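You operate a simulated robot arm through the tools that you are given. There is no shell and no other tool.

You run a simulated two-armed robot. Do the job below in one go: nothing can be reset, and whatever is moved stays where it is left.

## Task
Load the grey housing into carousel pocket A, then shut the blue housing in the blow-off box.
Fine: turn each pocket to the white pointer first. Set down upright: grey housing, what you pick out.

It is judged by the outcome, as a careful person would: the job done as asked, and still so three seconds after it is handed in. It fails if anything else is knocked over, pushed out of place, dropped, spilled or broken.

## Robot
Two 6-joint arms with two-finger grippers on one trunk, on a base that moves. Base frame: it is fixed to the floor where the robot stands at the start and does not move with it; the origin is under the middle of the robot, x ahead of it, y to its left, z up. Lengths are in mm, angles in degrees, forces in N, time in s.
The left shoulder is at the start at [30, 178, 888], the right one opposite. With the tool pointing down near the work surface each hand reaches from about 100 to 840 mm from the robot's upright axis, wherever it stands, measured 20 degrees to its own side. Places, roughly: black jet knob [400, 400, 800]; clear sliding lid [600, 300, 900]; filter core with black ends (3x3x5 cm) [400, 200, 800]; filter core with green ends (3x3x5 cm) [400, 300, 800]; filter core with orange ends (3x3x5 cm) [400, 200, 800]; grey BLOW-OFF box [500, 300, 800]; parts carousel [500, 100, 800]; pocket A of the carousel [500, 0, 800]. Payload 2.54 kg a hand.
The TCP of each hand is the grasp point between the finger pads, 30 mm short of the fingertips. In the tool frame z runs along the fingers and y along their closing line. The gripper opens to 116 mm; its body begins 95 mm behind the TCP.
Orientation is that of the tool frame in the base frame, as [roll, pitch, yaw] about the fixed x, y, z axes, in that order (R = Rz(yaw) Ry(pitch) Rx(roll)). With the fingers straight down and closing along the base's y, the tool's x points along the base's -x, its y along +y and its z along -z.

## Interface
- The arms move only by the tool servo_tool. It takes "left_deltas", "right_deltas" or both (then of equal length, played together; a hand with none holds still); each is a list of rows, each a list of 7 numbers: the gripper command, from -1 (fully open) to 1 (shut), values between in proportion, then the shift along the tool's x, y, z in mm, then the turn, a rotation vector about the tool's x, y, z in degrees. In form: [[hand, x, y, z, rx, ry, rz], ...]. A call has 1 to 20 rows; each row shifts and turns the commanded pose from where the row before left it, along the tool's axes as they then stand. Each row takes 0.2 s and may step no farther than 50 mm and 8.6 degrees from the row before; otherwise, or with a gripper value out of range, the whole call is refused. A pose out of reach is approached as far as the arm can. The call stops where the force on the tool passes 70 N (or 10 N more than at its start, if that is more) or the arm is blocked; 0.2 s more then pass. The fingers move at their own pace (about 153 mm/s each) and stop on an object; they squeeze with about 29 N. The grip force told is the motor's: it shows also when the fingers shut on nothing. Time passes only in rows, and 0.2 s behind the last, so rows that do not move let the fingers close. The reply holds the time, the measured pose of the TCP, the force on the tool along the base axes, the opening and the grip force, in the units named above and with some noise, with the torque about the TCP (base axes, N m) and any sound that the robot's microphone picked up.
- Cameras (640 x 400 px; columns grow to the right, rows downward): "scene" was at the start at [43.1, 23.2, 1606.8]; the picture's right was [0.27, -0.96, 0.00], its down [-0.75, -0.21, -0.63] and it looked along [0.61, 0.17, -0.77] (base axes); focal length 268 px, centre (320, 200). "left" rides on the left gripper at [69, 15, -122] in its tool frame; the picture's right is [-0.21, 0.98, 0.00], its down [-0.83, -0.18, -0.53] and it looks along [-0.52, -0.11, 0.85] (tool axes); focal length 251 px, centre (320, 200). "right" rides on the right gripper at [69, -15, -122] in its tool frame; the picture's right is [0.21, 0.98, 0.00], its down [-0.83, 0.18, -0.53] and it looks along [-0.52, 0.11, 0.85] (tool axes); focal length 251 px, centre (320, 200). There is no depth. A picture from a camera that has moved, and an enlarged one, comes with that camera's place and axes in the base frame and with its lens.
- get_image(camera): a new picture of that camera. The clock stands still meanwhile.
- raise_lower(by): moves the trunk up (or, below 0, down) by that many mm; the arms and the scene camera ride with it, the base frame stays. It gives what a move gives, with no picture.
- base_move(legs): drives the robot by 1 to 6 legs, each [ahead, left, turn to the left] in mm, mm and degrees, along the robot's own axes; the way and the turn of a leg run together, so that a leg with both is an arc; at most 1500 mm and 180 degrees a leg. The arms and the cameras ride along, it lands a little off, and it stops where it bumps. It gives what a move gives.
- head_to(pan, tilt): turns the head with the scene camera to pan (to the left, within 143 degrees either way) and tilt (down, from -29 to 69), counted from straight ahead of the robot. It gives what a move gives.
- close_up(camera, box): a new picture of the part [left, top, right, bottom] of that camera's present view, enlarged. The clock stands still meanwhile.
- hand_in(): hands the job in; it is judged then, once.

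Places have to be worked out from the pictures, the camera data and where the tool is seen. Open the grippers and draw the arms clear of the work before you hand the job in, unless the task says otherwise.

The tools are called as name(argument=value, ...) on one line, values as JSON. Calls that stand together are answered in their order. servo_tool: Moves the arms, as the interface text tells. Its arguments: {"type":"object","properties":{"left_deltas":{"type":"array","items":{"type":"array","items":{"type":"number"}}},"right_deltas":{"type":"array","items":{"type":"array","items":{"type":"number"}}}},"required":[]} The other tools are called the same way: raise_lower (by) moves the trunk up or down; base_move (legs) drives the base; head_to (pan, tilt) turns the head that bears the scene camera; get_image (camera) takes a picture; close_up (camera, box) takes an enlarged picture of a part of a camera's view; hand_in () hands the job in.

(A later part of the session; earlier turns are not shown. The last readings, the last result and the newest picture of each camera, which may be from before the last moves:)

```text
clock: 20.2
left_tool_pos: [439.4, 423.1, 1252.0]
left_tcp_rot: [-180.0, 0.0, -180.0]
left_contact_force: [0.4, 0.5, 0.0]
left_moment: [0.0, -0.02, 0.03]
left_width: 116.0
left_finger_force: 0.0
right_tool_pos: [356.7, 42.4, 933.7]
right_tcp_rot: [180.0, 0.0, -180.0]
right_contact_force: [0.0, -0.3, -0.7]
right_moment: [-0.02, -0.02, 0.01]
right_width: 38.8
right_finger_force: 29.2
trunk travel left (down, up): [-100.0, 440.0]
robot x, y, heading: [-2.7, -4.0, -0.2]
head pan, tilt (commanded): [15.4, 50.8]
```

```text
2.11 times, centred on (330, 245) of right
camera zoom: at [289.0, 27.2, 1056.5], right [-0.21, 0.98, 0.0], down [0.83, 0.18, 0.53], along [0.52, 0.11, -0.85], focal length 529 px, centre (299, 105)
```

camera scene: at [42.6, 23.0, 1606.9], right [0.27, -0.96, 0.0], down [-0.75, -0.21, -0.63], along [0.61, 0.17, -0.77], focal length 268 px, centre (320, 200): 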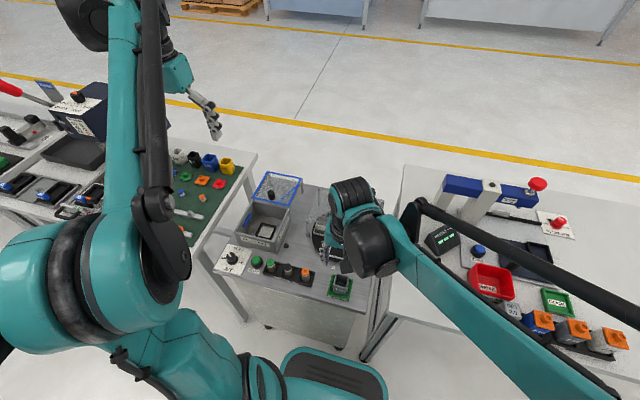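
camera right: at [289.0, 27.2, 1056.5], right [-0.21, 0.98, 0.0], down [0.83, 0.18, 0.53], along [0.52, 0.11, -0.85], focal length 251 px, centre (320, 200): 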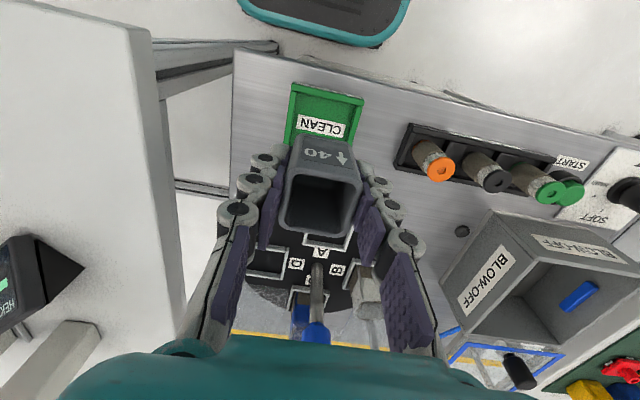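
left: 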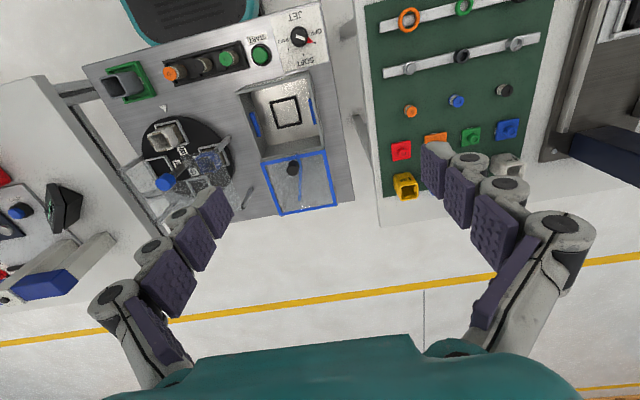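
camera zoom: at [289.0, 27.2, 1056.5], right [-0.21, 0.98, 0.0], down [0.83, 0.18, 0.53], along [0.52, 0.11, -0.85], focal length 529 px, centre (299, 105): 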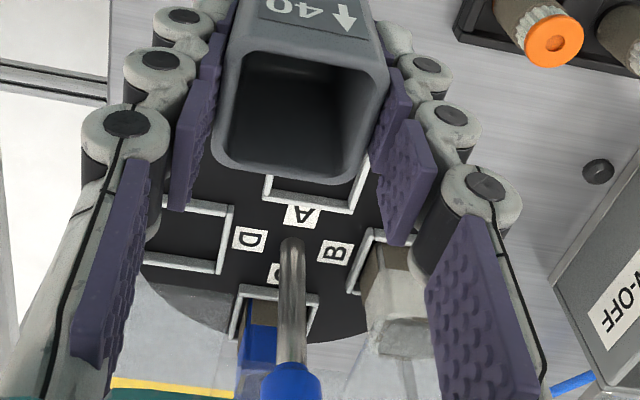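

The housing is clear of the tray. I'll carry it at this height to above pocket A, whose centre I make about (470, 78.5), then check the alignment from several cameras.

servo_tool(right_deltas=[[1, -12, 4, 0, 0, 0, 0], [1, -20, 6.5, 0, 0, 0, 0], [1, -25, 8, 0, 0, 0, 0], [1, -25, 8, 0, 0, 0, 0], [1, -20, 6, 0, 0, 0, 0], [1, -10, 3.3, 0, 0, 0, 0], [1, 0, 0, 0, 0, 0, 0], [1, 0, 0, 0, 0, 0, 0]])

get_image(camera="right")

close_up(camera="left", box=[60, 70, 300, 220])

close_up(camera="scene", box=[280, 190, 400, 290])

```text
clock: 22.0
left_tool_pos: [439.0, 423.6, 1253.1]
left_tcp_rot: [-180.0, 0.1, -179.9]
left_contact_force: [0.2, -0.2, -0.2]
left_moment: [0.02, 0.02, -0.03]
left_width: 115.9
left_finger_force: 0.2
right_tool_pos: [468.7, 78.4, 933.1]
right_tcp_rot: [-180.0, -0.1, -180.0]
right_contact_force: [-0.5, -1.1, -0.4]
right_moment: [0.0, 0.01, 0.04]
right_width: 38.6
right_finger_force: 28.9
trunk travel left (down, up): [-100.0, 440.0]
robot x, y, heading: [0.7, -0.8, 0.2]
head pan, tilt (commanded): [15.4, 50.8]
```

```text
taken
camera right: at [400.4, 63.2, 1056.4], right [-0.21, 0.98, 0.0], down [0.83, 0.18, 0.53], along [0.52, 0.11, -0.85], focal length 251 px, centre (320, 200)
```

right: 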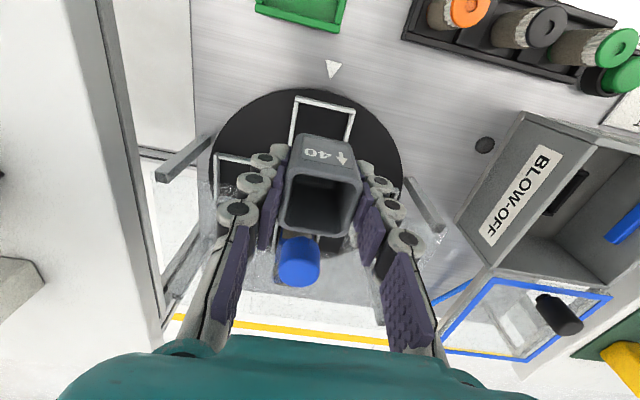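

```text
2.67 times, centred on (180, 145) of left
camera zoom: at [369.9, 437.8, 1373.8], right [0.21, 0.98, 0.0], down [0.83, -0.18, 0.53], along [0.52, -0.11, -0.85], focal length 670 px, centre (693, 347)
```

zoom: 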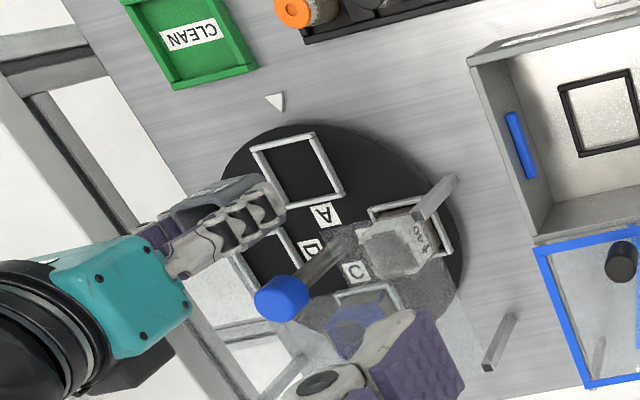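

```text
4.00 times, centred on (340, 240) of scene
camera zoom: at [43.3, 23.3, 1606.8], right [0.27, -0.96, 0.0], down [-0.75, -0.21, -0.63], along [0.61, 0.17, -0.77], focal length 1073 px, centre (240, 40)
```

zoom: 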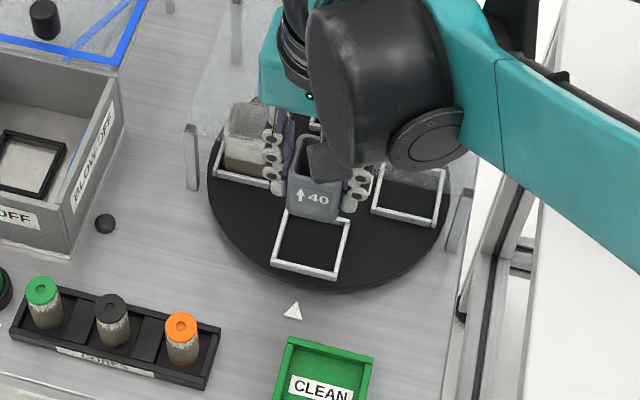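

close_up(camera="right", box=[240, 60, 400, 180])

```text
3.33 times, centred on (320, 120) of right
camera zoom: at [400.4, 63.2, 1056.4], right [-0.21, 0.98, 0.0], down [0.83, 0.18, 0.53], along [0.52, 0.11, -0.85], focal length 838 px, centre (320, 467)
```

zoom: 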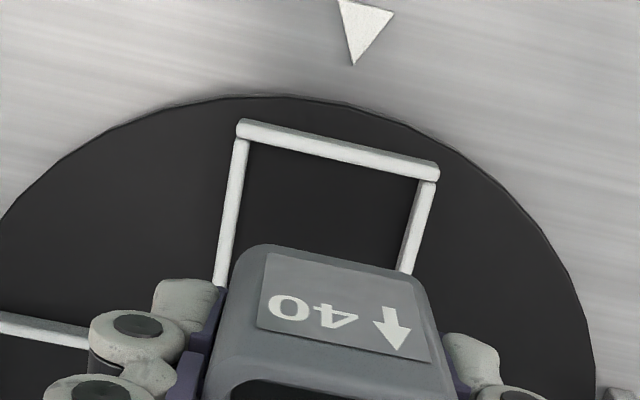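

Relative to the hand, the pocket centre looks about 2 mm farther in x and 0.6 mm in y than the housing. I'll apply that, come down to just above the pocket and look again.

servo_tool(right_deltas=[[1, -1.8, 0.6, 10, 0, 0, 0], [1, 0, 0, 18, 0, 0, 0], [1, 0, 0, 18, 0, 0, 0], [1, 0, 0, 12, 0, 0, 0], [1, 0, 0, 5, 0, 0, 0], [1, 0, 0, 0, 0, 0, 0], [1, 0, 0, 0, 0, 0, 0]])

close_up(camera="right", box=[240, 60, 400, 180])

close_up(camera="left", box=[120, 90, 264, 180])

close_up(camera="scene", box=[300, 225, 380, 275])

```text
clock: 23.6
left_tool_pos: [438.6, 423.1, 1252.3]
left_tcp_rot: [-180.0, 0.0, -180.0]
left_contact_force: [0.9, 0.8, -0.2]
left_moment: [0.0, -0.01, 0.02]
left_width: 116.2
left_finger_force: 0.1
right_tool_pos: [469.0, 81.0, 870.2]
right_tcp_rot: [-180.0, 0.0, -180.0]
right_contact_force: [0.7, -0.5, -0.2]
right_moment: [-0.04, 0.0, -0.02]
right_width: 38.8
right_finger_force: 29.3
trunk travel left (down, up): [-100.0, 440.0]
robot x, y, heading: [-4.3, 0.1, -0.1]
head pan, tilt (commanded): [15.4, 50.8]
```

```text
3.33 times, centred on (320, 120) of right
camera zoom: at [401.2, 65.0, 993.1], right [-0.21, 0.98, 0.0], down [0.83, 0.18, 0.53], along [0.52, 0.11, -0.85], focal length 838 px, centre (320, 467)
```

zoom: 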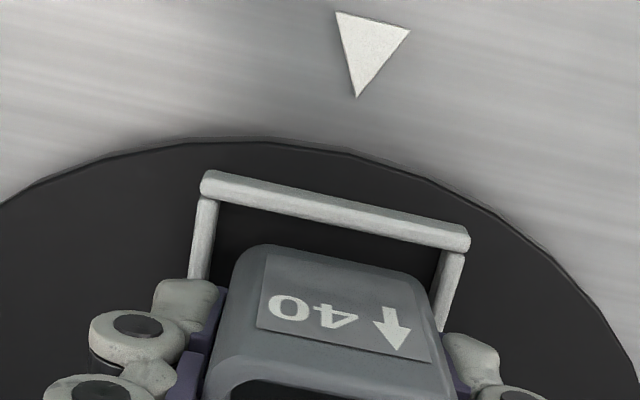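

```text
4.44 times, centred on (192, 135) of left
camera zoom: at [369.9, 437.8, 1373.8], right [0.21, 0.98, 0.0], down [0.83, -0.18, 0.53], along [0.52, -0.11, -0.85], focal length 1118 px, centre (889, 489)
```

zoom: 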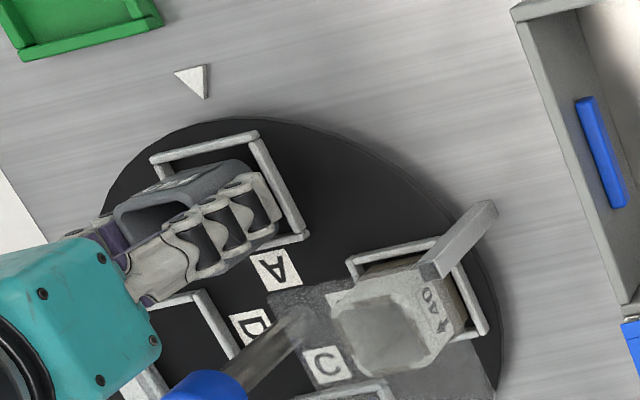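

```text
8.00 times, centred on (340, 250) of scene
camera zoom: at [43.3, 23.3, 1606.8], right [0.27, -0.96, 0.0], down [-0.75, -0.21, -0.63], along [0.61, 0.17, -0.77], focal length 2147 px, centre (160, -200)
```

zoom: 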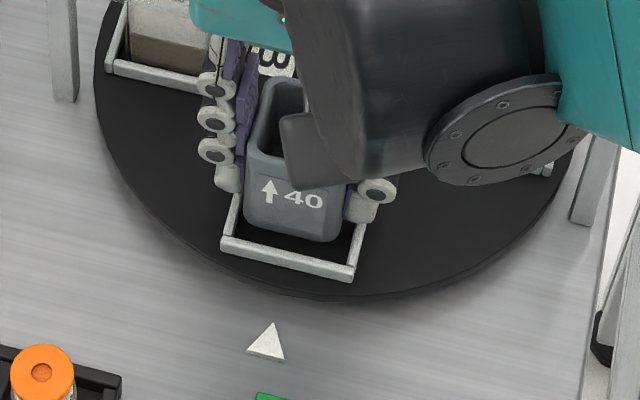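

The housing hangs over the pocket well centred in x and about 1.3 mm too far in +y. I'll nudge it and lower into the frame, watching the force.

servo_tool(right_deltas=[[1, 0.4, -1.3, 0, 0, 0, 0], [1, 0, 0, 0, 0, 0, 0], [1, 0, 0, 3, 0, 0, 0], [1, 0, 0, 3, 0, 0, 0], [1, 0, 0, 0, 0, 0, 0]])

close_up(camera="right", box=[240, 80, 400, 200])

close_up(camera="scene", box=[310, 235, 374, 275])

```text
clock: 24.8
left_tool_pos: [439.2, 422.8, 1253.2]
left_tcp_rot: [-179.9, 0.0, 180.0]
left_contact_force: [-0.3, -0.3, 0.3]
left_moment: [0.0, -0.01, 0.0]
left_width: 116.2
left_finger_force: 0.0
right_tool_pos: [469.8, 77.4, 864.3]
right_tcp_rot: [180.0, 0.0, -180.0]
right_contact_force: [-1.1, 0.9, 0.1]
right_moment: [0.02, 0.0, 0.04]
right_width: 39.1
right_finger_force: 28.9
trunk travel left (down, up): [-100.0, 440.0]
robot x, y, heading: [1.5, -1.4, -0.0]
head pan, tilt (commanded): [15.4, 50.8]
```

```text
3.33 times, centred on (320, 140) of right
camera zoom: at [401.1, 63.0, 987.1], right [-0.21, 0.98, 0.0], down [0.83, 0.18, 0.53], along [0.52, 0.11, -0.85], focal length 838 px, centre (320, 400)
```

zoom: 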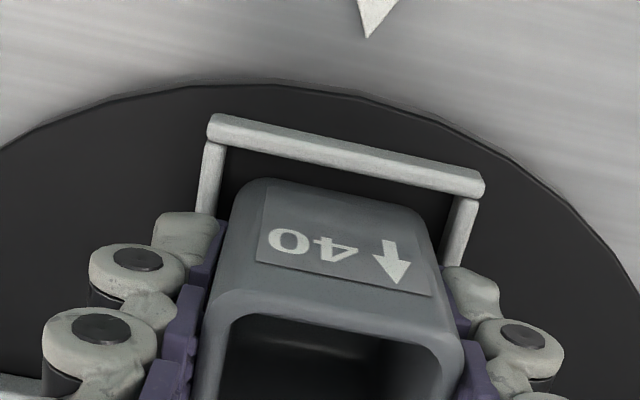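

```text
10.00 times, centred on (342, 255) of scene
camera zoom: at [43.2, 23.2, 1606.8], right [0.27, -0.96, 0.0], down [-0.75, -0.21, -0.63], along [0.61, 0.17, -0.77], focal length 2683 px, centre (100, -350)
```

zoom: 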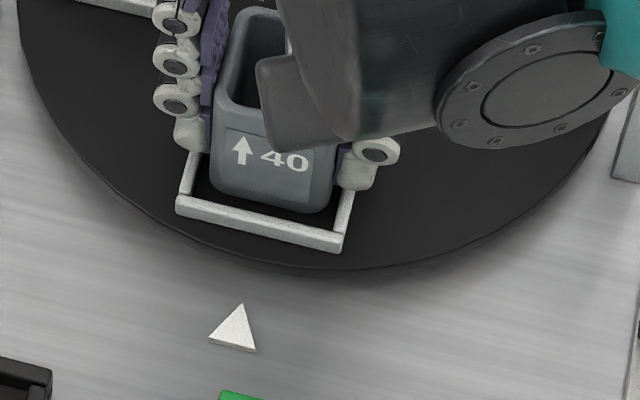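

The housing is centred within about 1 mm and just above the frame. I'll lower it in small steps until contact.

servo_tool(right_deltas=[[1, 0, 0.6, 2, 0, 0, 0], [1, 0, 0, 2, 0, 0, 0], [1, 0, 0, 1, 0, 0, 0], [1, 0, 0, 0, 0, 0, 0]])

close_up(camera="right", box=[240, 80, 400, 200])

close_up(camera="scene", box=[310, 235, 374, 275])

```text
clock: 25.8
left_tool_pos: [438.8, 423.2, 1252.8]
left_tcp_rot: [180.0, 0.2, 180.0]
left_contact_force: [-0.2, -0.6, 0.3]
left_moment: [-0.03, 0.0, -0.08]
left_width: 116.2
left_finger_force: 0.1
right_tool_pos: [468.6, 78.2, 860.7]
right_tcp_rot: [180.0, 0.1, 180.0]
right_contact_force: [6.1, 1.9, 22.4]
right_moment: [0.0, -0.16, 0.01]
right_width: 39.1
right_finger_force: 28.8
trunk travel left (down, up): [-100.0, 440.0]
robot x, y, heading: [0.4, 0.2, 0.1]
head pan, tilt (commanded): [15.4, 50.8]
```

```text
3.33 times, centred on (320, 140) of right
camera zoom: at [400.9, 63.3, 983.1], right [-0.21, 0.98, 0.0], down [0.82, 0.18, 0.54], along [0.52, 0.11, -0.84], focal length 838 px, centre (320, 400)
```

zoom: 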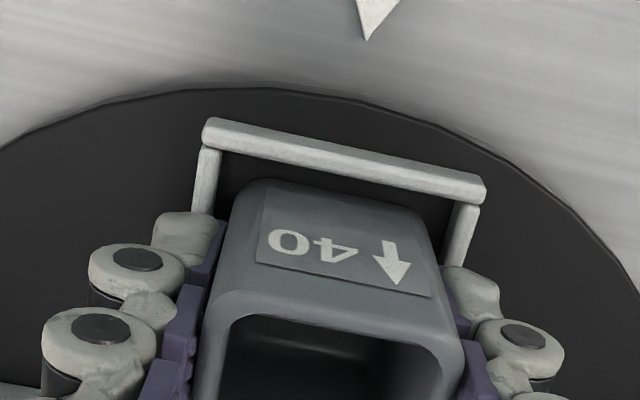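

```text
10.00 times, centred on (342, 255) of scene
camera zoom: at [42.0, 23.0, 1607.1], right [0.27, -0.96, 0.0], down [-0.75, -0.21, -0.63], along [0.61, 0.17, -0.77], focal length 2683 px, centre (100, -350)
```

zoom: 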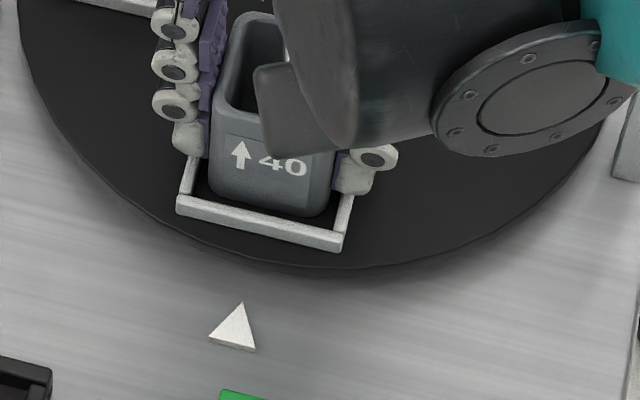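

Contact at 22 N. I'll check that it sits on the disc and not on a rail before releasing.

close_up(camera="left", box=[136, 110, 216, 160])

```text
8.00 times, centred on (176, 135) of left
camera zoom: at [368.9, 437.6, 1374.4], right [0.21, 0.98, 0.0], down [0.83, -0.18, 0.53], along [0.52, -0.11, -0.85], focal length 2012 px, centre (1472, 720)
```

zoom: 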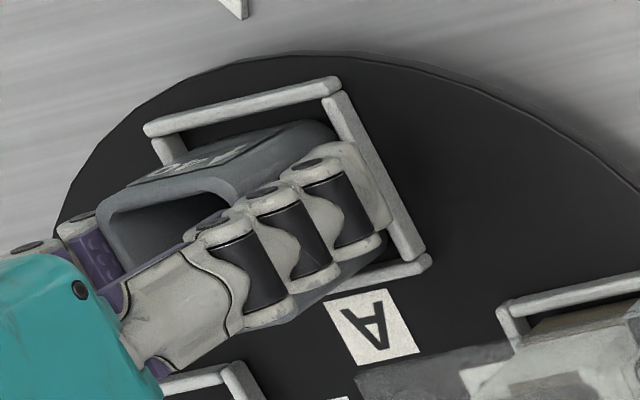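

Dark gaps are visible on the near, left and right sides, and its height matches how the white housing sat. I'll open the fingers gently without moving.

servo_tool(right_deltas=[[0.25, 0, 0, 0, 0, 0, 0], [0.1, 0, 0, 0, 0, 0, 0], [-0.1, 0, 0, 0, 0, 0, 0], [-0.2, 0, 0, 0, 0, 0, 0]])

close_up(camera="right", box=[220, 80, 420, 230])

close_up(camera="left", box=[136, 110, 216, 160])

close_up(camera="scene", box=[310, 235, 374, 275])

```text
clock: 26.8
left_tool_pos: [439.7, 423.8, 1252.1]
left_tcp_rot: [-180.0, 0.1, -180.0]
left_contact_force: [-0.3, 0.8, -0.1]
left_moment: [0.01, -0.02, 0.0]
left_width: 115.9
left_finger_force: 0.1
right_tool_pos: [470.9, 78.4, 859.8]
right_tcp_rot: [179.9, 0.0, -180.0]
right_contact_force: [0.4, -0.3, 1.0]
right_moment: [0.02, 0.01, 0.0]
right_width: 69.6
right_finger_force: 0.0
trunk travel left (down, up): [-100.0, 440.0]
robot x, y, heading: [-1.3, 0.6, -0.3]
head pan, tilt (commanded): [15.4, 50.8]
```

```text
2.67 times, centred on (320, 155) of right
camera zoom: at [401.3, 63.4, 982.2], right [-0.21, 0.98, 0.0], down [0.83, 0.18, 0.53], along [0.52, 0.11, -0.85], focal length 670 px, centre (320, 320)
```

zoom: 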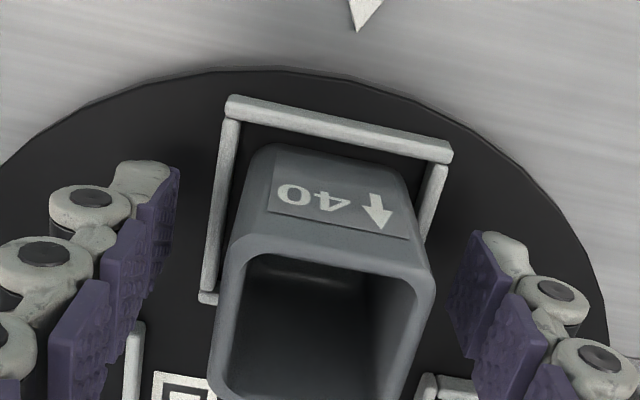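

```text
8.00 times, centred on (176, 135) of left
camera zoom: at [369.9, 437.8, 1373.8], right [0.21, 0.98, 0.0], down [0.83, -0.18, 0.53], along [0.52, -0.11, -0.85], focal length 2012 px, centre (1472, 720)
```

zoom: 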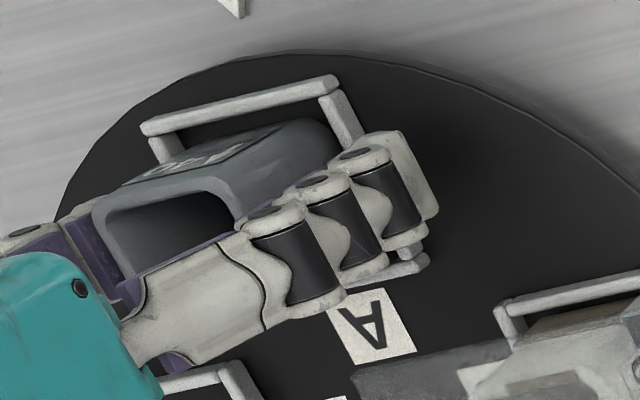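

```text
10.00 times, centred on (342, 255) of scene
camera zoom: at [43.2, 23.3, 1606.8], right [0.27, -0.96, 0.0], down [-0.75, -0.21, -0.63], along [0.61, 0.17, -0.77], focal length 2683 px, centre (100, -350)
```

zoom: 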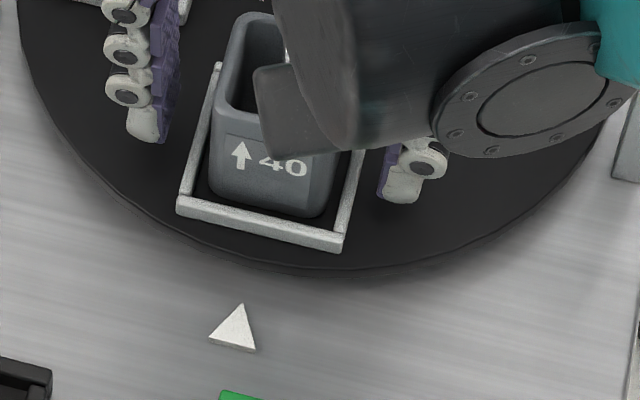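

The housing stayed put when released. I'll raise the hand straight up and inspect the pocket.

servo_tool(right_deltas=[[-0.2, 0, 0, -15, 0, 0, 0], [-0.2, 0, 0, -30, 0, 0, 0], [-0.2, 0, 0, -40, 0, 0, 0], [-0.2, 0, 0, -40, 0, 0, 0], [-0.2, 0, 0, -40, 0, 0, 0], [-0.2, 0, 0, 0, 0, 0, 0]])

get_image(camera="right")

close_up(camera="right", box=[240, 60, 420, 200])

close_up(camera="left", box=[120, 90, 264, 180])

```text
clock: 28.2
left_tool_pos: [439.5, 422.7, 1251.9]
left_tcp_rot: [-180.0, 0.1, 180.0]
left_contact_force: [-0.4, 0.5, -0.1]
left_moment: [0.01, -0.02, 0.02]
left_width: 116.0
left_finger_force: 0.0
right_tool_pos: [470.0, 77.3, 1024.8]
right_tcp_rot: [180.0, 0.0, 180.0]
right_contact_force: [0.5, -0.3, -1.5]
right_moment: [0.02, 0.0, 0.01]
right_width: 69.7
right_finger_force: 0.1
trunk travel left (down, up): [-100.0, 440.0]
robot x, y, heading: [-1.8, -1.5, 0.3]
head pan, tilt (commanded): [15.4, 50.8]
```

```text
taken
camera right: at [401.1, 62.0, 1147.1], right [-0.21, 0.98, 0.0], down [0.83, 0.18, 0.53], along [0.52, 0.11, -0.85], focal length 251 px, centre (320, 200)
```

right: 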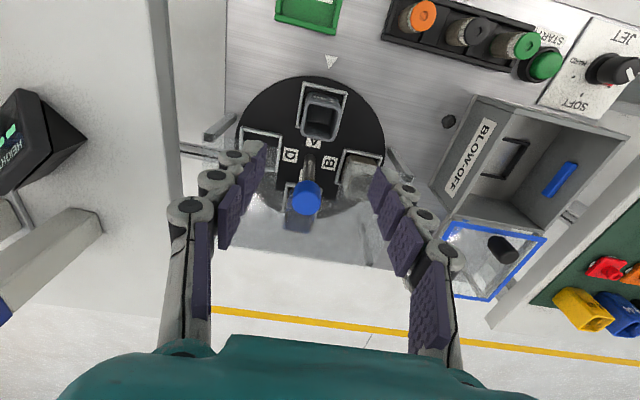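

```text
2.86 times, centred on (330, 130) of right
camera zoom: at [401.1, 62.0, 1147.1], right [-0.21, 0.98, 0.0], down [0.83, 0.18, 0.53], along [0.52, 0.11, -0.85], focal length 718 px, centre (291, 400)
```

zoom: 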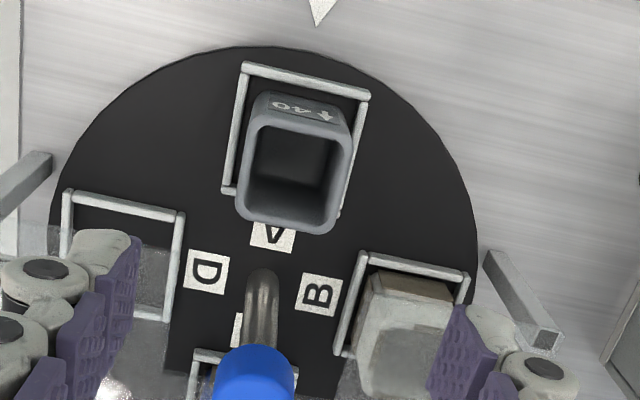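

```text
4.44 times, centred on (192, 135) of left
camera zoom: at [370.2, 437.9, 1373.7], right [0.21, 0.98, 0.0], down [0.83, -0.18, 0.53], along [0.52, -0.11, -0.85], focal length 1118 px, centre (889, 489)
```

zoom: 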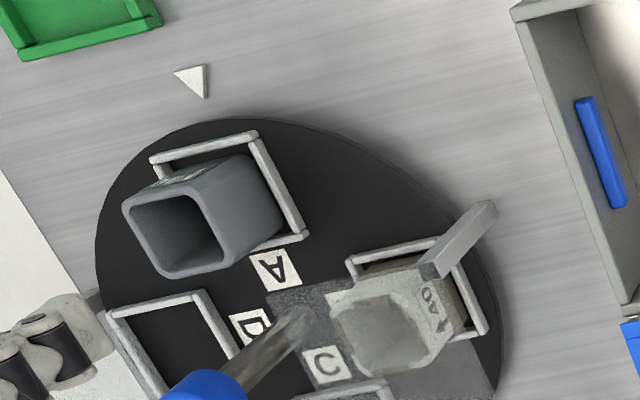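

The grey housing is seated upright in pocket A. Next I need pocket C at the pointer, which is 180° away, so I go back over the knob with the wrist pre-rotated −45°.

servo_tool(right_deltas=[[-0.2, -35, 0.5, 0, 0, 0, 0], [-0.2, -34.5, 0.5, 0, 0, 0, 0], [-0.2, 0, 0, 0, 0, 0, -7.5], [-0.2, 0, 0, 0, 0, 0, -7.5], [-0.2, 0, 0, 0, 0, 0, -7.5], [-0.2, 0, 0, 0, 0, 0, -7.5], [-0.2, 0, 0, 0, 0, 0, -7.5], [-0.2, 0, 0, 0, 0, 0, -7.5], [-0.2, 0, 0, 0, 0, 0, 0], [-0.2, 0, 0, 0, 0, 0, 0]])

get_image(camera="right")

```text
clock: 30.4
left_tool_pos: [440.0, 422.5, 1252.2]
left_tcp_rot: [-180.0, 0.1, -180.0]
left_contact_force: [0.4, -0.3, 0.6]
left_moment: [-0.03, -0.03, 0.0]
left_width: 116.0
left_finger_force: 0.1
right_tool_pos: [539.4, 80.7, 1026.2]
right_tcp_rot: [-180.0, 0.1, -134.9]
right_contact_force: [-0.8, 0.3, 0.6]
right_moment: [0.0, 0.0, 0.05]
right_width: 69.2
right_finger_force: 0.0
trunk travel left (down, up): [-100.0, 440.0]
robot x, y, heading: [1.6, 3.0, -0.1]
head pan, tilt (commanded): [15.4, 50.8]
```

```text
taken
camera right: at [501.8, 21.0, 1147.8], right [-0.84, 0.54, 0.0], down [0.46, 0.71, 0.53], along [0.29, 0.45, -0.85], focal length 251 px, centre (320, 200)
```

right: 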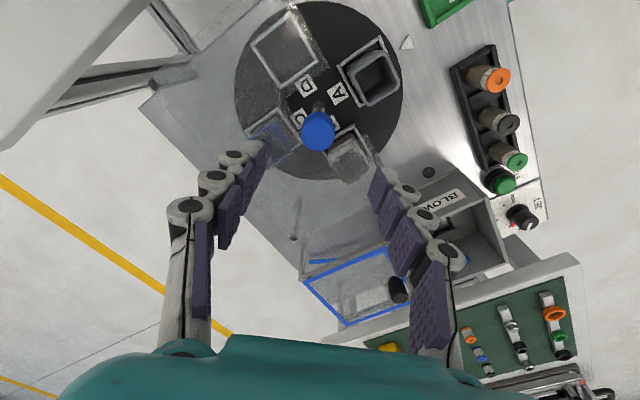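

The hand reads about 2.3 mm too far in +y. I'll correct that, descend on the knob and grip it.

servo_tool(right_deltas=[[-0.2, 1.6, -1.6, 25, 0, 0, 0], [-0.2, 0, 0, 25, 0, 0, 0], [-0.2, 0, 0, 25, 0, 0, 0], [-0.2, 0, 0, 25, 0, 0, 0], [-0.2, 0, 0, 0, 0, 0, 0], [0.3, 0, 0, 0, 0, 0, 0], [1, 0, 0, 0, 0, 0, 0], [1, 0, 0, 0, 0, 0, 0], [1, 0, 0, 0, 0, 0, 0]])

get_image(camera="right")

```text
clock: 32.4
left_tool_pos: [439.1, 422.7, 1252.0]
left_tcp_rot: [180.0, 0.0, -180.0]
left_contact_force: [0.0, -0.1, 0.0]
left_moment: [0.03, 0.0, 0.0]
left_width: 116.0
left_finger_force: 0.1
right_tool_pos: [538.9, 76.7, 924.8]
right_tcp_rot: [-180.0, -0.1, -135.0]
right_contact_force: [0.3, -1.2, 1.1]
right_moment: [-0.11, 0.07, -0.02]
right_width: 27.7
right_finger_force: 45.0
trunk travel left (down, up): [-100.0, 440.0]
robot x, y, heading: [0.2, 0.4, 0.0]
head pan, tilt (commanded): [15.4, 50.8]
```

```text
taken
camera right: at [500.6, 17.0, 1047.8], right [-0.84, 0.54, 0.0], down [0.46, 0.71, 0.53], along [0.29, 0.45, -0.85], focal length 251 px, centre (320, 200)
```

right: 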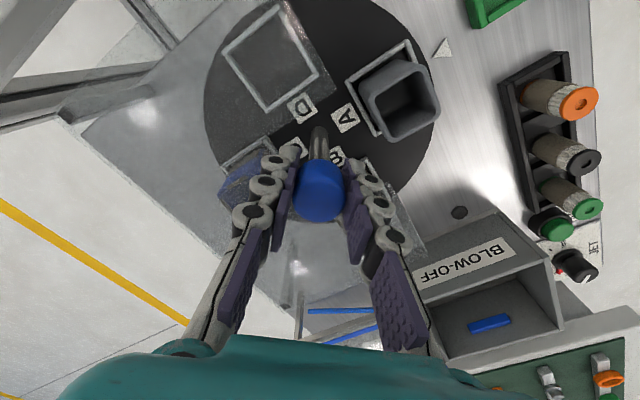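

The knob is gripped with almost no side load. I'll turn 45° clockwise and then read the forces.

servo_tool(right_deltas=[[1, 0, 0, 0, 0, 0, 3], [1, 0, 0, 0, 0, 0, 4], [1, 0, 0, 0, 0, 0, 5], [1, 0, 0, 0, 0, 0, 5], [1, 0, 0, 0, 0, 0, 5], [1, 0, 0, 0, 0, 0, 5], [1, 0, 0, 0, 0, 0, 5], [1, 0, 0, 0, 0, 0, 5], [1, 0, 0, 0, 0, 0, 5], [1, 0, 0, 0, 0, 0, 3], [1, 0, 0, 0, 0, 0, 0]])

close_up(camera="left", box=[60, 70, 300, 220])

```text
clock: 34.8
left_tool_pos: [438.1, 423.4, 1252.7]
left_tcp_rot: [-180.0, 0.1, -179.9]
left_contact_force: [0.0, -0.7, -1.2]
left_moment: [0.03, 0.0, 0.01]
left_width: 116.0
left_finger_force: 0.1
right_tool_pos: [537.5, 78.8, 925.0]
right_tcp_rot: [-180.0, 0.2, 179.9]
right_contact_force: [-5.5, 8.4, 10.5]
right_moment: [0.26, 0.98, -0.01]
right_width: 27.7
right_finger_force: 45.0
trunk travel left (down, up): [-100.0, 440.0]
robot x, y, heading: [0.9, -0.7, 0.0]
head pan, tilt (commanded): [15.4, 50.8]
```

```text
2.67 times, centred on (180, 145) of left
camera zoom: at [368.4, 438.8, 1374.1], right [0.21, 0.98, 0.0], down [0.83, -0.18, 0.54], along [0.52, -0.12, -0.84], focal length 670 px, centre (693, 347)
```

zoom: 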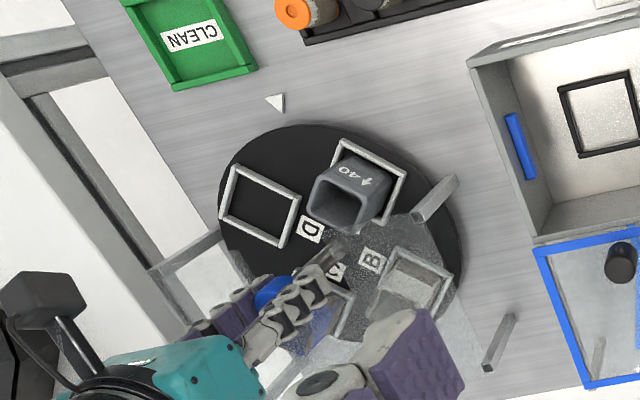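

It is turning smoothly with modest loads. I'll do the next 45°, easing slightly towards the force.

servo_tool(right_deltas=[[1, 0.4, 0.6, 0, 0, 0, 3], [1, 0, 0, 0, 0, 0, 4], [1, 0, 0, 0, 0, 0, 5], [1, 0, 0, 0, 0, 0, 5], [1, 0, 0, 0, 0, 0, 5], [1, 0, 0, 0, 0, 0, 5], [1, 0, 0, 0, 0, 0, 5], [1, 0, 0, 0, 0, 0, 5], [1, 0, 0, 0, 0, 0, 4], [1, 0, 0, 0, 0, 0, 4], [1, 0, 0, 0, 0, 0, 0]])

close_up(camera="scene", box=[300, 225, 380, 275])

close_up(camera="left", box=[60, 70, 300, 220])

```text
clock: 37.2
left_tool_pos: [438.9, 425.5, 1251.6]
left_tcp_rot: [-179.9, 0.0, -179.9]
left_contact_force: [0.7, -0.7, -0.5]
left_moment: [-0.01, 0.0, 0.04]
left_width: 116.0
left_finger_force: 0.1
right_tool_pos: [538.5, 80.1, 925.1]
right_tcp_rot: [180.0, 0.0, 135.0]
right_contact_force: [-8.6, 15.9, -19.8]
right_moment: [0.71, 0.43, -0.01]
right_width: 27.9
right_finger_force: 44.6
trunk travel left (down, up): [-100.0, 440.0]
robot x, y, heading: [-0.3, -1.3, 0.1]
head pan, tilt (commanded): [15.4, 50.8]
```

```text
8.00 times, centred on (340, 250) of scene
camera zoom: at [43.9, 25.7, 1606.7], right [0.27, -0.96, 0.0], down [-0.75, -0.21, -0.63], along [0.61, 0.17, -0.78], focal length 2147 px, centre (160, -200)
```

zoom: 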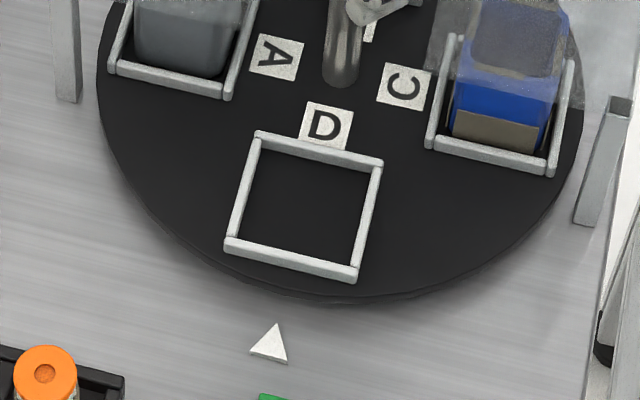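

```text
2.67 times, centred on (180, 145) of left
camera zoom: at [370.3, 440.0, 1372.9], right [0.21, 0.98, 0.0], down [0.83, -0.18, 0.53], along [0.52, -0.12, -0.85], focal length 670 px, centre (693, 347)
```

zoom: 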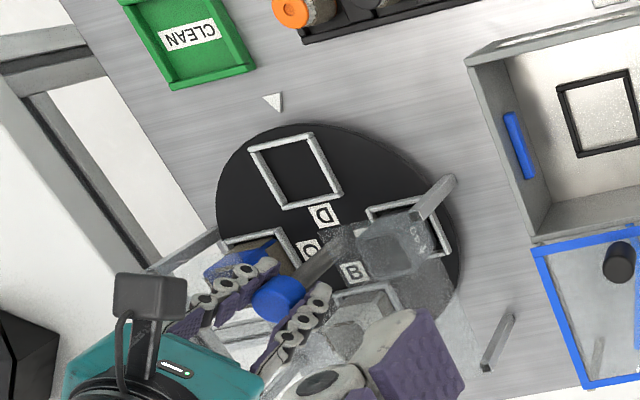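

D is exactly at the pointer. I'll release, rise above the knob, swing the wrist back −90° and re-grip for the second quarter turn.

servo_tool(right_deltas=[[0.3, 0, 0, 0, 0, 0, 0], [-0.2, 0, 0, 0, 0, 0, 0], [-0.2, 0, 0, 0, 0, 0, 0], [-0.2, 0, 0, -25, 0, 0, 0], [-0.2, 0, 0, -40, 0, 0, 0], [-0.2, 0, 0, 0, 0, 0, -7.5], [-0.2, 0, 0, 0, 0, 0, -7.5], [-0.2, 0, 0, 0, 0, 0, -7.5], [-0.2, 0, 0, 0, 0, 0, -7.5], [-0.2, 0, 0, 0, 0, 0, -7.5], [-0.2, 0, 0, 0, 0, 0, -7.5], [-0.2, 0, 0, 0, 0, 0, -7.5], [-0.2, 0, 0, 0, 0, 0, -7.5], [-0.2, 0, 0, 0, 0, 0, -7.5], [-0.2, 0, 0, 0, 0, 0, -7.5], [-0.2, 0, 0, 0, 0, 0, -7.5], [-0.2, 0, 0, 0, 0, 0, -7.5], [-0.2, 0, 0, 0, 0, 0, 0], [-0.2, 0, 0, 0, 0, 0, 0]])

get_image(camera="right")

```text
clock: 41.2
left_tool_pos: [439.1, 423.1, 1253.2]
left_tcp_rot: [180.0, 0.0, 180.0]
left_contact_force: [0.7, 0.5, -0.4]
left_moment: [0.01, -0.02, -0.03]
left_width: 116.1
left_finger_force: 0.0
right_tool_pos: [539.5, 78.9, 991.5]
right_tcp_rot: [-180.0, 0.0, -135.0]
right_contact_force: [-0.7, -0.5, 0.1]
right_moment: [0.02, -0.01, 0.0]
right_width: 69.4
right_finger_force: 0.1
trunk travel left (down, up): [-100.0, 440.0]
robot x, y, heading: [0.2, 3.0, 0.3]
head pan, tilt (commanded): [15.4, 50.8]
```

```text
taken
camera right: at [501.1, 19.0, 1113.6], right [-0.84, 0.54, 0.0], down [0.46, 0.71, 0.53], along [0.29, 0.45, -0.85], focal length 251 px, centre (320, 200)
```

right: 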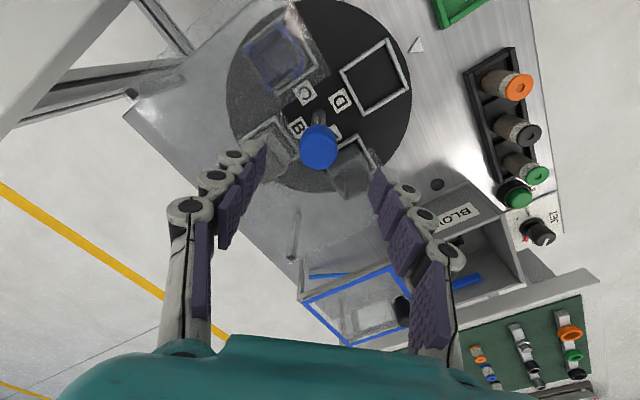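

The hand is centred over the knob at (539.4, 78.7). I'll descend 66 mm and grip.

servo_tool(right_deltas=[[-0.2, 0, 0, 25, 0, 0, 0], [-0.2, 0, 0, 25, 0, 0, 0], [-0.2, 0, 0, 16, 0, 0, 0], [-0.2, 0, 0, 0, 0, 0, 0], [0.3, 0, 0, 0, 0, 0, 0], [1, 0, 0, 0, 0, 0, 0], [1, 0, 0, 0, 0, 0, 0], [1, 0, 0, 0, 0, 0, 0], [1, 0, 0, 0, 0, 0, 3], [1, 0, 0, 0, 0, 0, 4], [1, 0, 0, 0, 0, 0, 4], [1, 0, 0, 0, 0, 0, 4], [1, 0, 0, 0, 0, 0, 0]])

get_image(camera="right")

```text
clock: 44.0
left_tool_pos: [439.1, 421.8, 1253.0]
left_tcp_rot: [179.9, 0.0, -180.0]
left_contact_force: [0.4, 0.8, -0.1]
left_moment: [0.02, -0.01, 0.01]
left_width: 116.1
left_finger_force: 0.0
right_tool_pos: [538.2, 76.6, 923.9]
right_tcp_rot: [-179.9, -0.1, -150.1]
right_contact_force: [-3.6, -10.2, 1.8]
right_moment: [-0.22, 0.25, -0.02]
right_width: 27.9
right_finger_force: 44.7
trunk travel left (down, up): [-100.0, 440.0]
robot x, y, heading: [-0.3, -1.6, 0.1]
head pan, tilt (commanded): [15.4, 50.8]
```

```text
taken
camera right: at [486.2, 29.6, 1047.0], right [-0.67, 0.74, 0.0], down [0.63, 0.57, 0.53], along [0.39, 0.36, -0.85], focal length 251 px, centre (320, 200)
```

right: 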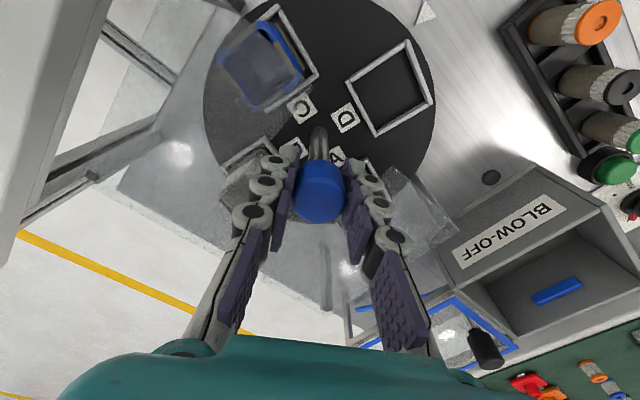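

The disc is following. I'll turn the remaining 75°.

servo_tool(right_deltas=[[1, 0.4, 0, 0, 0, 0, 4], [1, 0, 0, 0, 0, 0, 5], [1, 0, 0, 0, 0, 0, 5], [1, 0, 0, 0, 0, 0, 5], [1, 0, 0, 0, 0, 0, 5], [1, 0, 0, 0, 0, 0, 5], [1, 0, 0, 0, 0, 0, 5], [1, 0, 0, 0, 0, 0, 5], [1, 0, 0, 0, 0, 0, 5], [1, 0, 0, 0, 0, 0, 5], [1, 0, 0, 0, 0, 0, 5], [1, 0, 0, 0, 0, 0, 5], [1, 0, 0, 0, 0, 0, 5], [1, 0, 0, 0, 0, 0, 4], [1, 0, 0, 0, 0, 0, 4], [1, 0, 0, 0, 0, 0, 3], [1, 0, 0, 0, 0, 0, 0]])

close_up(camera="scene", box=[300, 225, 380, 275])

close_up(camera="left", box=[120, 90, 264, 180])

```text
clock: 47.6
left_tool_pos: [438.5, 425.2, 1251.1]
left_tcp_rot: [-179.9, 0.1, -180.0]
left_contact_force: [-0.2, -0.6, -0.5]
left_moment: [-0.01, -0.01, 0.0]
left_width: 116.0
left_finger_force: 0.0
right_tool_pos: [538.8, 81.2, 925.0]
right_tcp_rot: [-180.0, 0.0, 135.0]
right_contact_force: [-3.7, 14.3, -7.8]
right_moment: [0.08, -0.33, -0.03]
right_width: 27.7
right_finger_force: 44.3
trunk travel left (down, up): [-100.0, 440.0]
robot x, y, heading: [-1.8, 0.2, -0.0]
head pan, tilt (commanded): [15.4, 50.8]
```

```text
8.00 times, centred on (340, 250) of scene
camera zoom: at [43.3, 25.5, 1606.7], right [0.27, -0.96, 0.0], down [-0.75, -0.21, -0.63], along [0.61, 0.17, -0.78], focal length 2147 px, centre (160, -200)
```

zoom: 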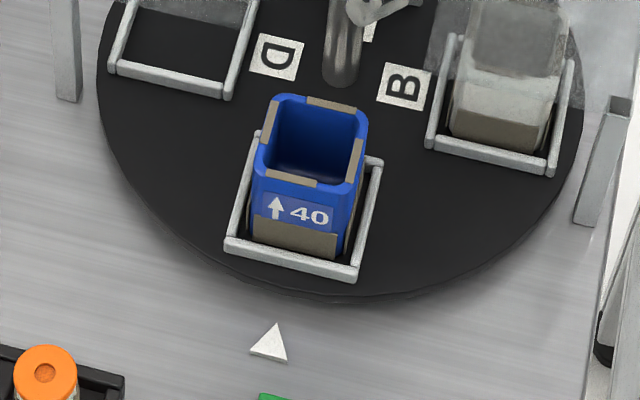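

```text
4.44 times, centred on (192, 135) of left
camera zoom: at [369.8, 439.9, 1373.1], right [0.21, 0.98, 0.0], down [0.83, -0.18, 0.53], along [0.52, -0.12, -0.85], focal length 1118 px, centre (889, 489)
```

zoom: 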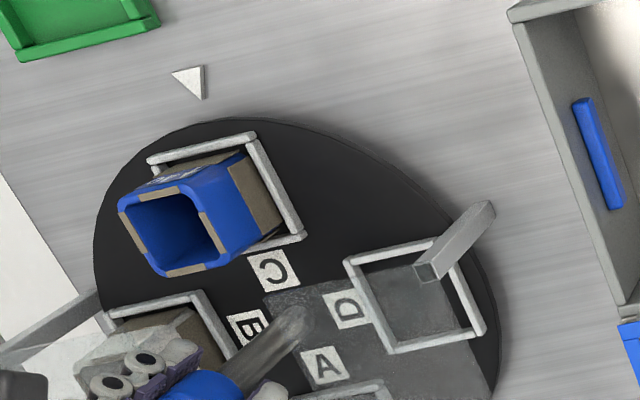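

Blue housing C is now at the pointer. I'll release the knob, lift, and bring the right hand away to its own side so the left arm can work.

servo_tool(right_deltas=[[0.3, 0, 0, 0, 0, 0, 0], [-0.2, 0, 0, 0, 0, 0, 0], [-0.2, 0, 0, 0, 0, 0, 0], [-0.2, 0, 0, -25, 0, 0, 0], [-0.2, 0, 0, -40, 0, 0, 0], [-0.2, 0, 0, -45, 0, 0, 0], [-0.2, 0, 0, -45, 0, 0, -7.5], [-0.2, 0, 0, -40, 0, 0, -7.5], [-0.2, 0, 0, -40, 0, 0, -7.5], [-0.2, 0, 0, -35, 0, 0, -7.5], [-0.2, 0, 0, 0, 0, 0, -7.5], [-0.2, 0, 0, 0, 0, 0, -7.5], [-0.2, 0, 0, 0, 0, 0, 0]])

get_image(camera="scene")

```text
clock: 50.4
left_tool_pos: [438.8, 423.6, 1253.0]
left_tcp_rot: [-180.0, 0.0, 179.9]
left_contact_force: [0.7, 0.1, -1.0]
left_moment: [0.02, 0.02, -0.02]
left_width: 116.1
left_finger_force: 0.0
right_tool_pos: [537.9, 78.4, 1194.7]
right_tcp_rot: [-180.0, 0.0, -179.9]
right_contact_force: [0.1, -0.1, 0.0]
right_moment: [-0.01, -0.02, 0.02]
right_width: 69.8
right_finger_force: 0.0
trunk travel left (down, up): [-100.0, 440.0]
robot x, y, heading: [1.4, 2.2, -0.0]
head pan, tilt (commanded): [15.4, 50.8]
```

```text
taken
camera scene: at [43.2, 23.2, 1606.8], right [0.27, -0.96, 0.0], down [-0.75, -0.21, -0.63], along [0.61, 0.17, -0.77], focal length 268 px, centre (320, 200)
```

scene: 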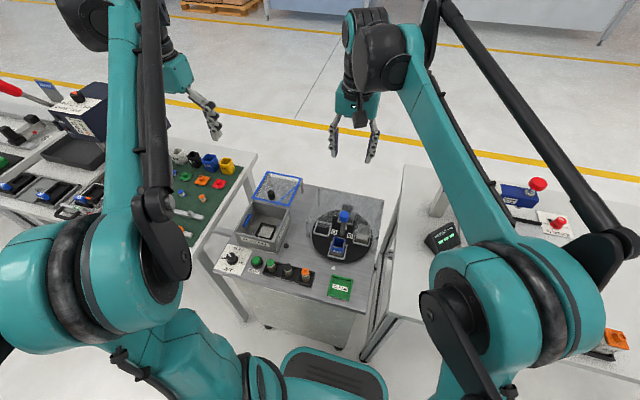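

Now I park the right hand off to the right at the same height, about (430, −190, 1195).

servo_tool(right_deltas=[[-0.2, 15, -38, 0, 0, 0, 0], [-0.2, 15, -38, 0, 0, 0, 0], [-0.2, 15, -38, 0, 0, 0, 0], [-0.2, 15, -38, 0, 0, 0, 0], [-0.2, 15, -38, 0, 0, 0, 0], [-0.2, 15, -38, 0, 0, 0, 0], [-0.2, 15, -38, 0, 0, 0, 0], [-0.2, 0, 0, 0, 0, 0, 0]])

get_image(camera="scene")

close_up(camera="left", box=[240, 60, 340, 220])

close_up(camera="scene", box=[230, 165, 310, 260])

```text
clock: 52.2
left_tool_pos: [440.1, 422.8, 1252.8]
left_tcp_rot: [180.0, 0.0, 180.0]
left_contact_force: [0.6, 0.2, -0.1]
left_moment: [0.02, 0.02, -0.02]
left_width: 116.0
left_finger_force: 0.1
right_tool_pos: [439.0, -188.2, 1197.0]
right_tcp_rot: [180.0, 0.0, -180.0]
right_contact_force: [-0.6, 0.3, 0.1]
right_moment: [0.0, 0.02, -0.03]
right_width: 69.7
right_finger_force: 0.1
trunk travel left (down, up): [-100.0, 440.0]
robot x, y, heading: [2.0, 2.8, 0.3]
head pan, tilt (commanded): [15.4, 50.8]
```

```text
taken
camera scene: at [43.6, 23.9, 1606.8], right [0.27, -0.96, 0.0], down [-0.75, -0.21, -0.63], along [0.61, 0.17, -0.78], focal length 268 px, centre (320, 200)
```

scene: 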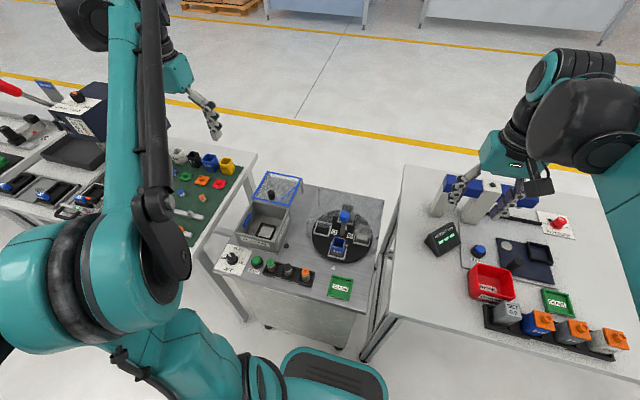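

```text
2.50 times, centred on (290, 140) of left
camera zoom: at [370.2, 438.3, 1373.5], right [0.21, 0.98, 0.0], down [0.83, -0.18, 0.53], along [0.52, -0.11, -0.85], focal length 629 px, centre (395, 350)
```

zoom: 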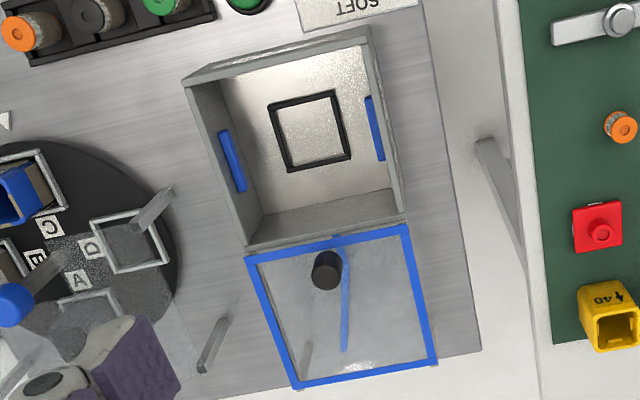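

```text
4.21 times, centred on (270, 212) of scene
camera zoom: at [43.6, 23.9, 1606.8], right [0.27, -0.96, 0.0], down [-0.75, -0.21, -0.63], along [0.61, 0.17, -0.78], focal length 1130 px, centre (530, 147)
```

zoom: 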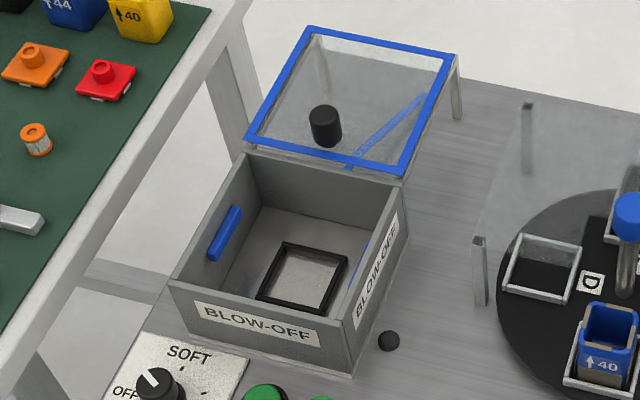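

The blow-off nest centre is near (482, 340) inside walls about 80 mm tall. Next the left hand goes over to above the blue housing at about (470, 78), staying high, with its opening set to about 70 mm.

servo_tool(left_deltas=[[-0.2, -4, -43, 0, 0, 0, 0], [-0.2, -4, -43, 0, 0, 0, 0], [-0.2, -4, -43, 0, 0, 0, 0], [-0.2, -4, -43, 0, 0, 0, 0], [-0.2, -4, -43, 0, 0, 0, 0], [-0.2, -4, -43, 0, 0, 0, 0], [-0.2, -4, -43, 0, 0, 0, 0], [-0.2, -3, -43, 0, 0, 0, 0], [-0.2, 0, 0, 40, 0, 0, 0], [-0.2, 0, 0, 45, 0, 0, 0], [-0.2, 0, 0, 45, 0, 0, 0], [-0.2, 0, 0, 45, 0, 0, 0], [-0.2, 0, 0, 45, 0, 0, 0], [-0.2, 0, 0, 0, 0, 0, 0], [-0.2, 0, 0, 0, 0, 0, 0]])

get_image(camera="left")

get_image(camera="scene")

get_image(camera="right")

```text
clock: 55.4
left_tool_pos: [471.9, 76.0, 1032.0]
left_tcp_rot: [180.0, -0.1, -180.0]
left_contact_force: [0.2, -0.3, 0.2]
left_moment: [0.02, 0.02, -0.02]
left_width: 69.3
left_finger_force: 0.1
right_tool_pos: [440.0, -188.2, 1197.5]
right_tcp_rot: [180.0, 0.0, 180.0]
right_contact_force: [0.1, -0.4, 1.4]
right_moment: [-0.01, 0.0, -0.02]
right_width: 69.7
right_finger_force: 0.0
trunk travel left (down, up): [-100.0, 440.0]
robot x, y, heading: [2.0, -1.6, 0.1]
head pan, tilt (commanded): [15.4, 50.8]
```

```text
taken
camera left: at [403.2, 90.9, 1153.5], right [0.21, 0.98, 0.0], down [0.83, -0.18, 0.53], along [0.52, -0.11, -0.85], focal length 251 px, centre (320, 200)
```

left: 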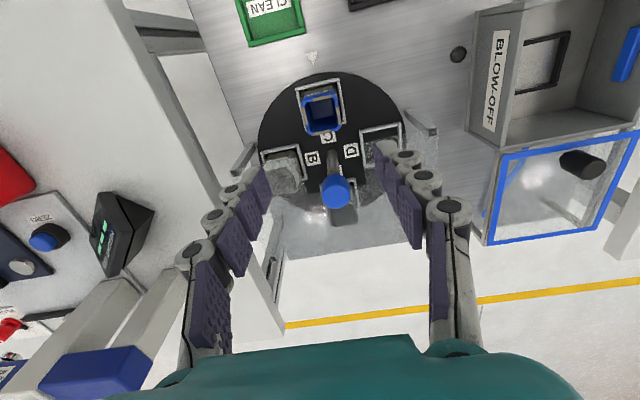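

```text
taken
camera scene: at [43.5, 23.1, 1606.8], right [0.27, -0.96, 0.0], down [-0.75, -0.21, -0.63], along [0.61, 0.17, -0.77], focal length 268 px, centre (320, 200)
```

scene: 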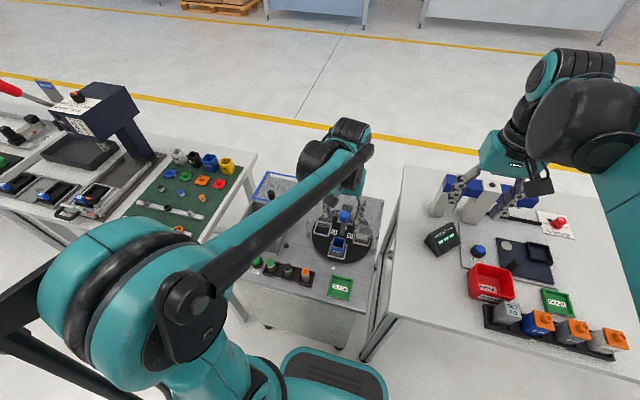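

```text
taken
camera right: at [370.7, -203.1, 1320.3], right [-0.21, 0.98, 0.0], down [0.83, 0.18, 0.53], along [0.52, 0.11, -0.85], focal length 251 px, centre (320, 200)
```

right: 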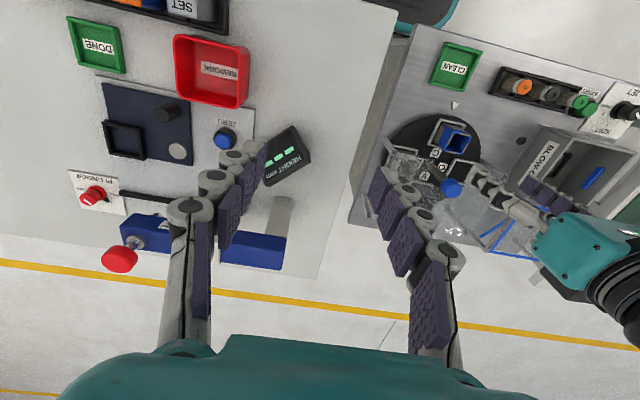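

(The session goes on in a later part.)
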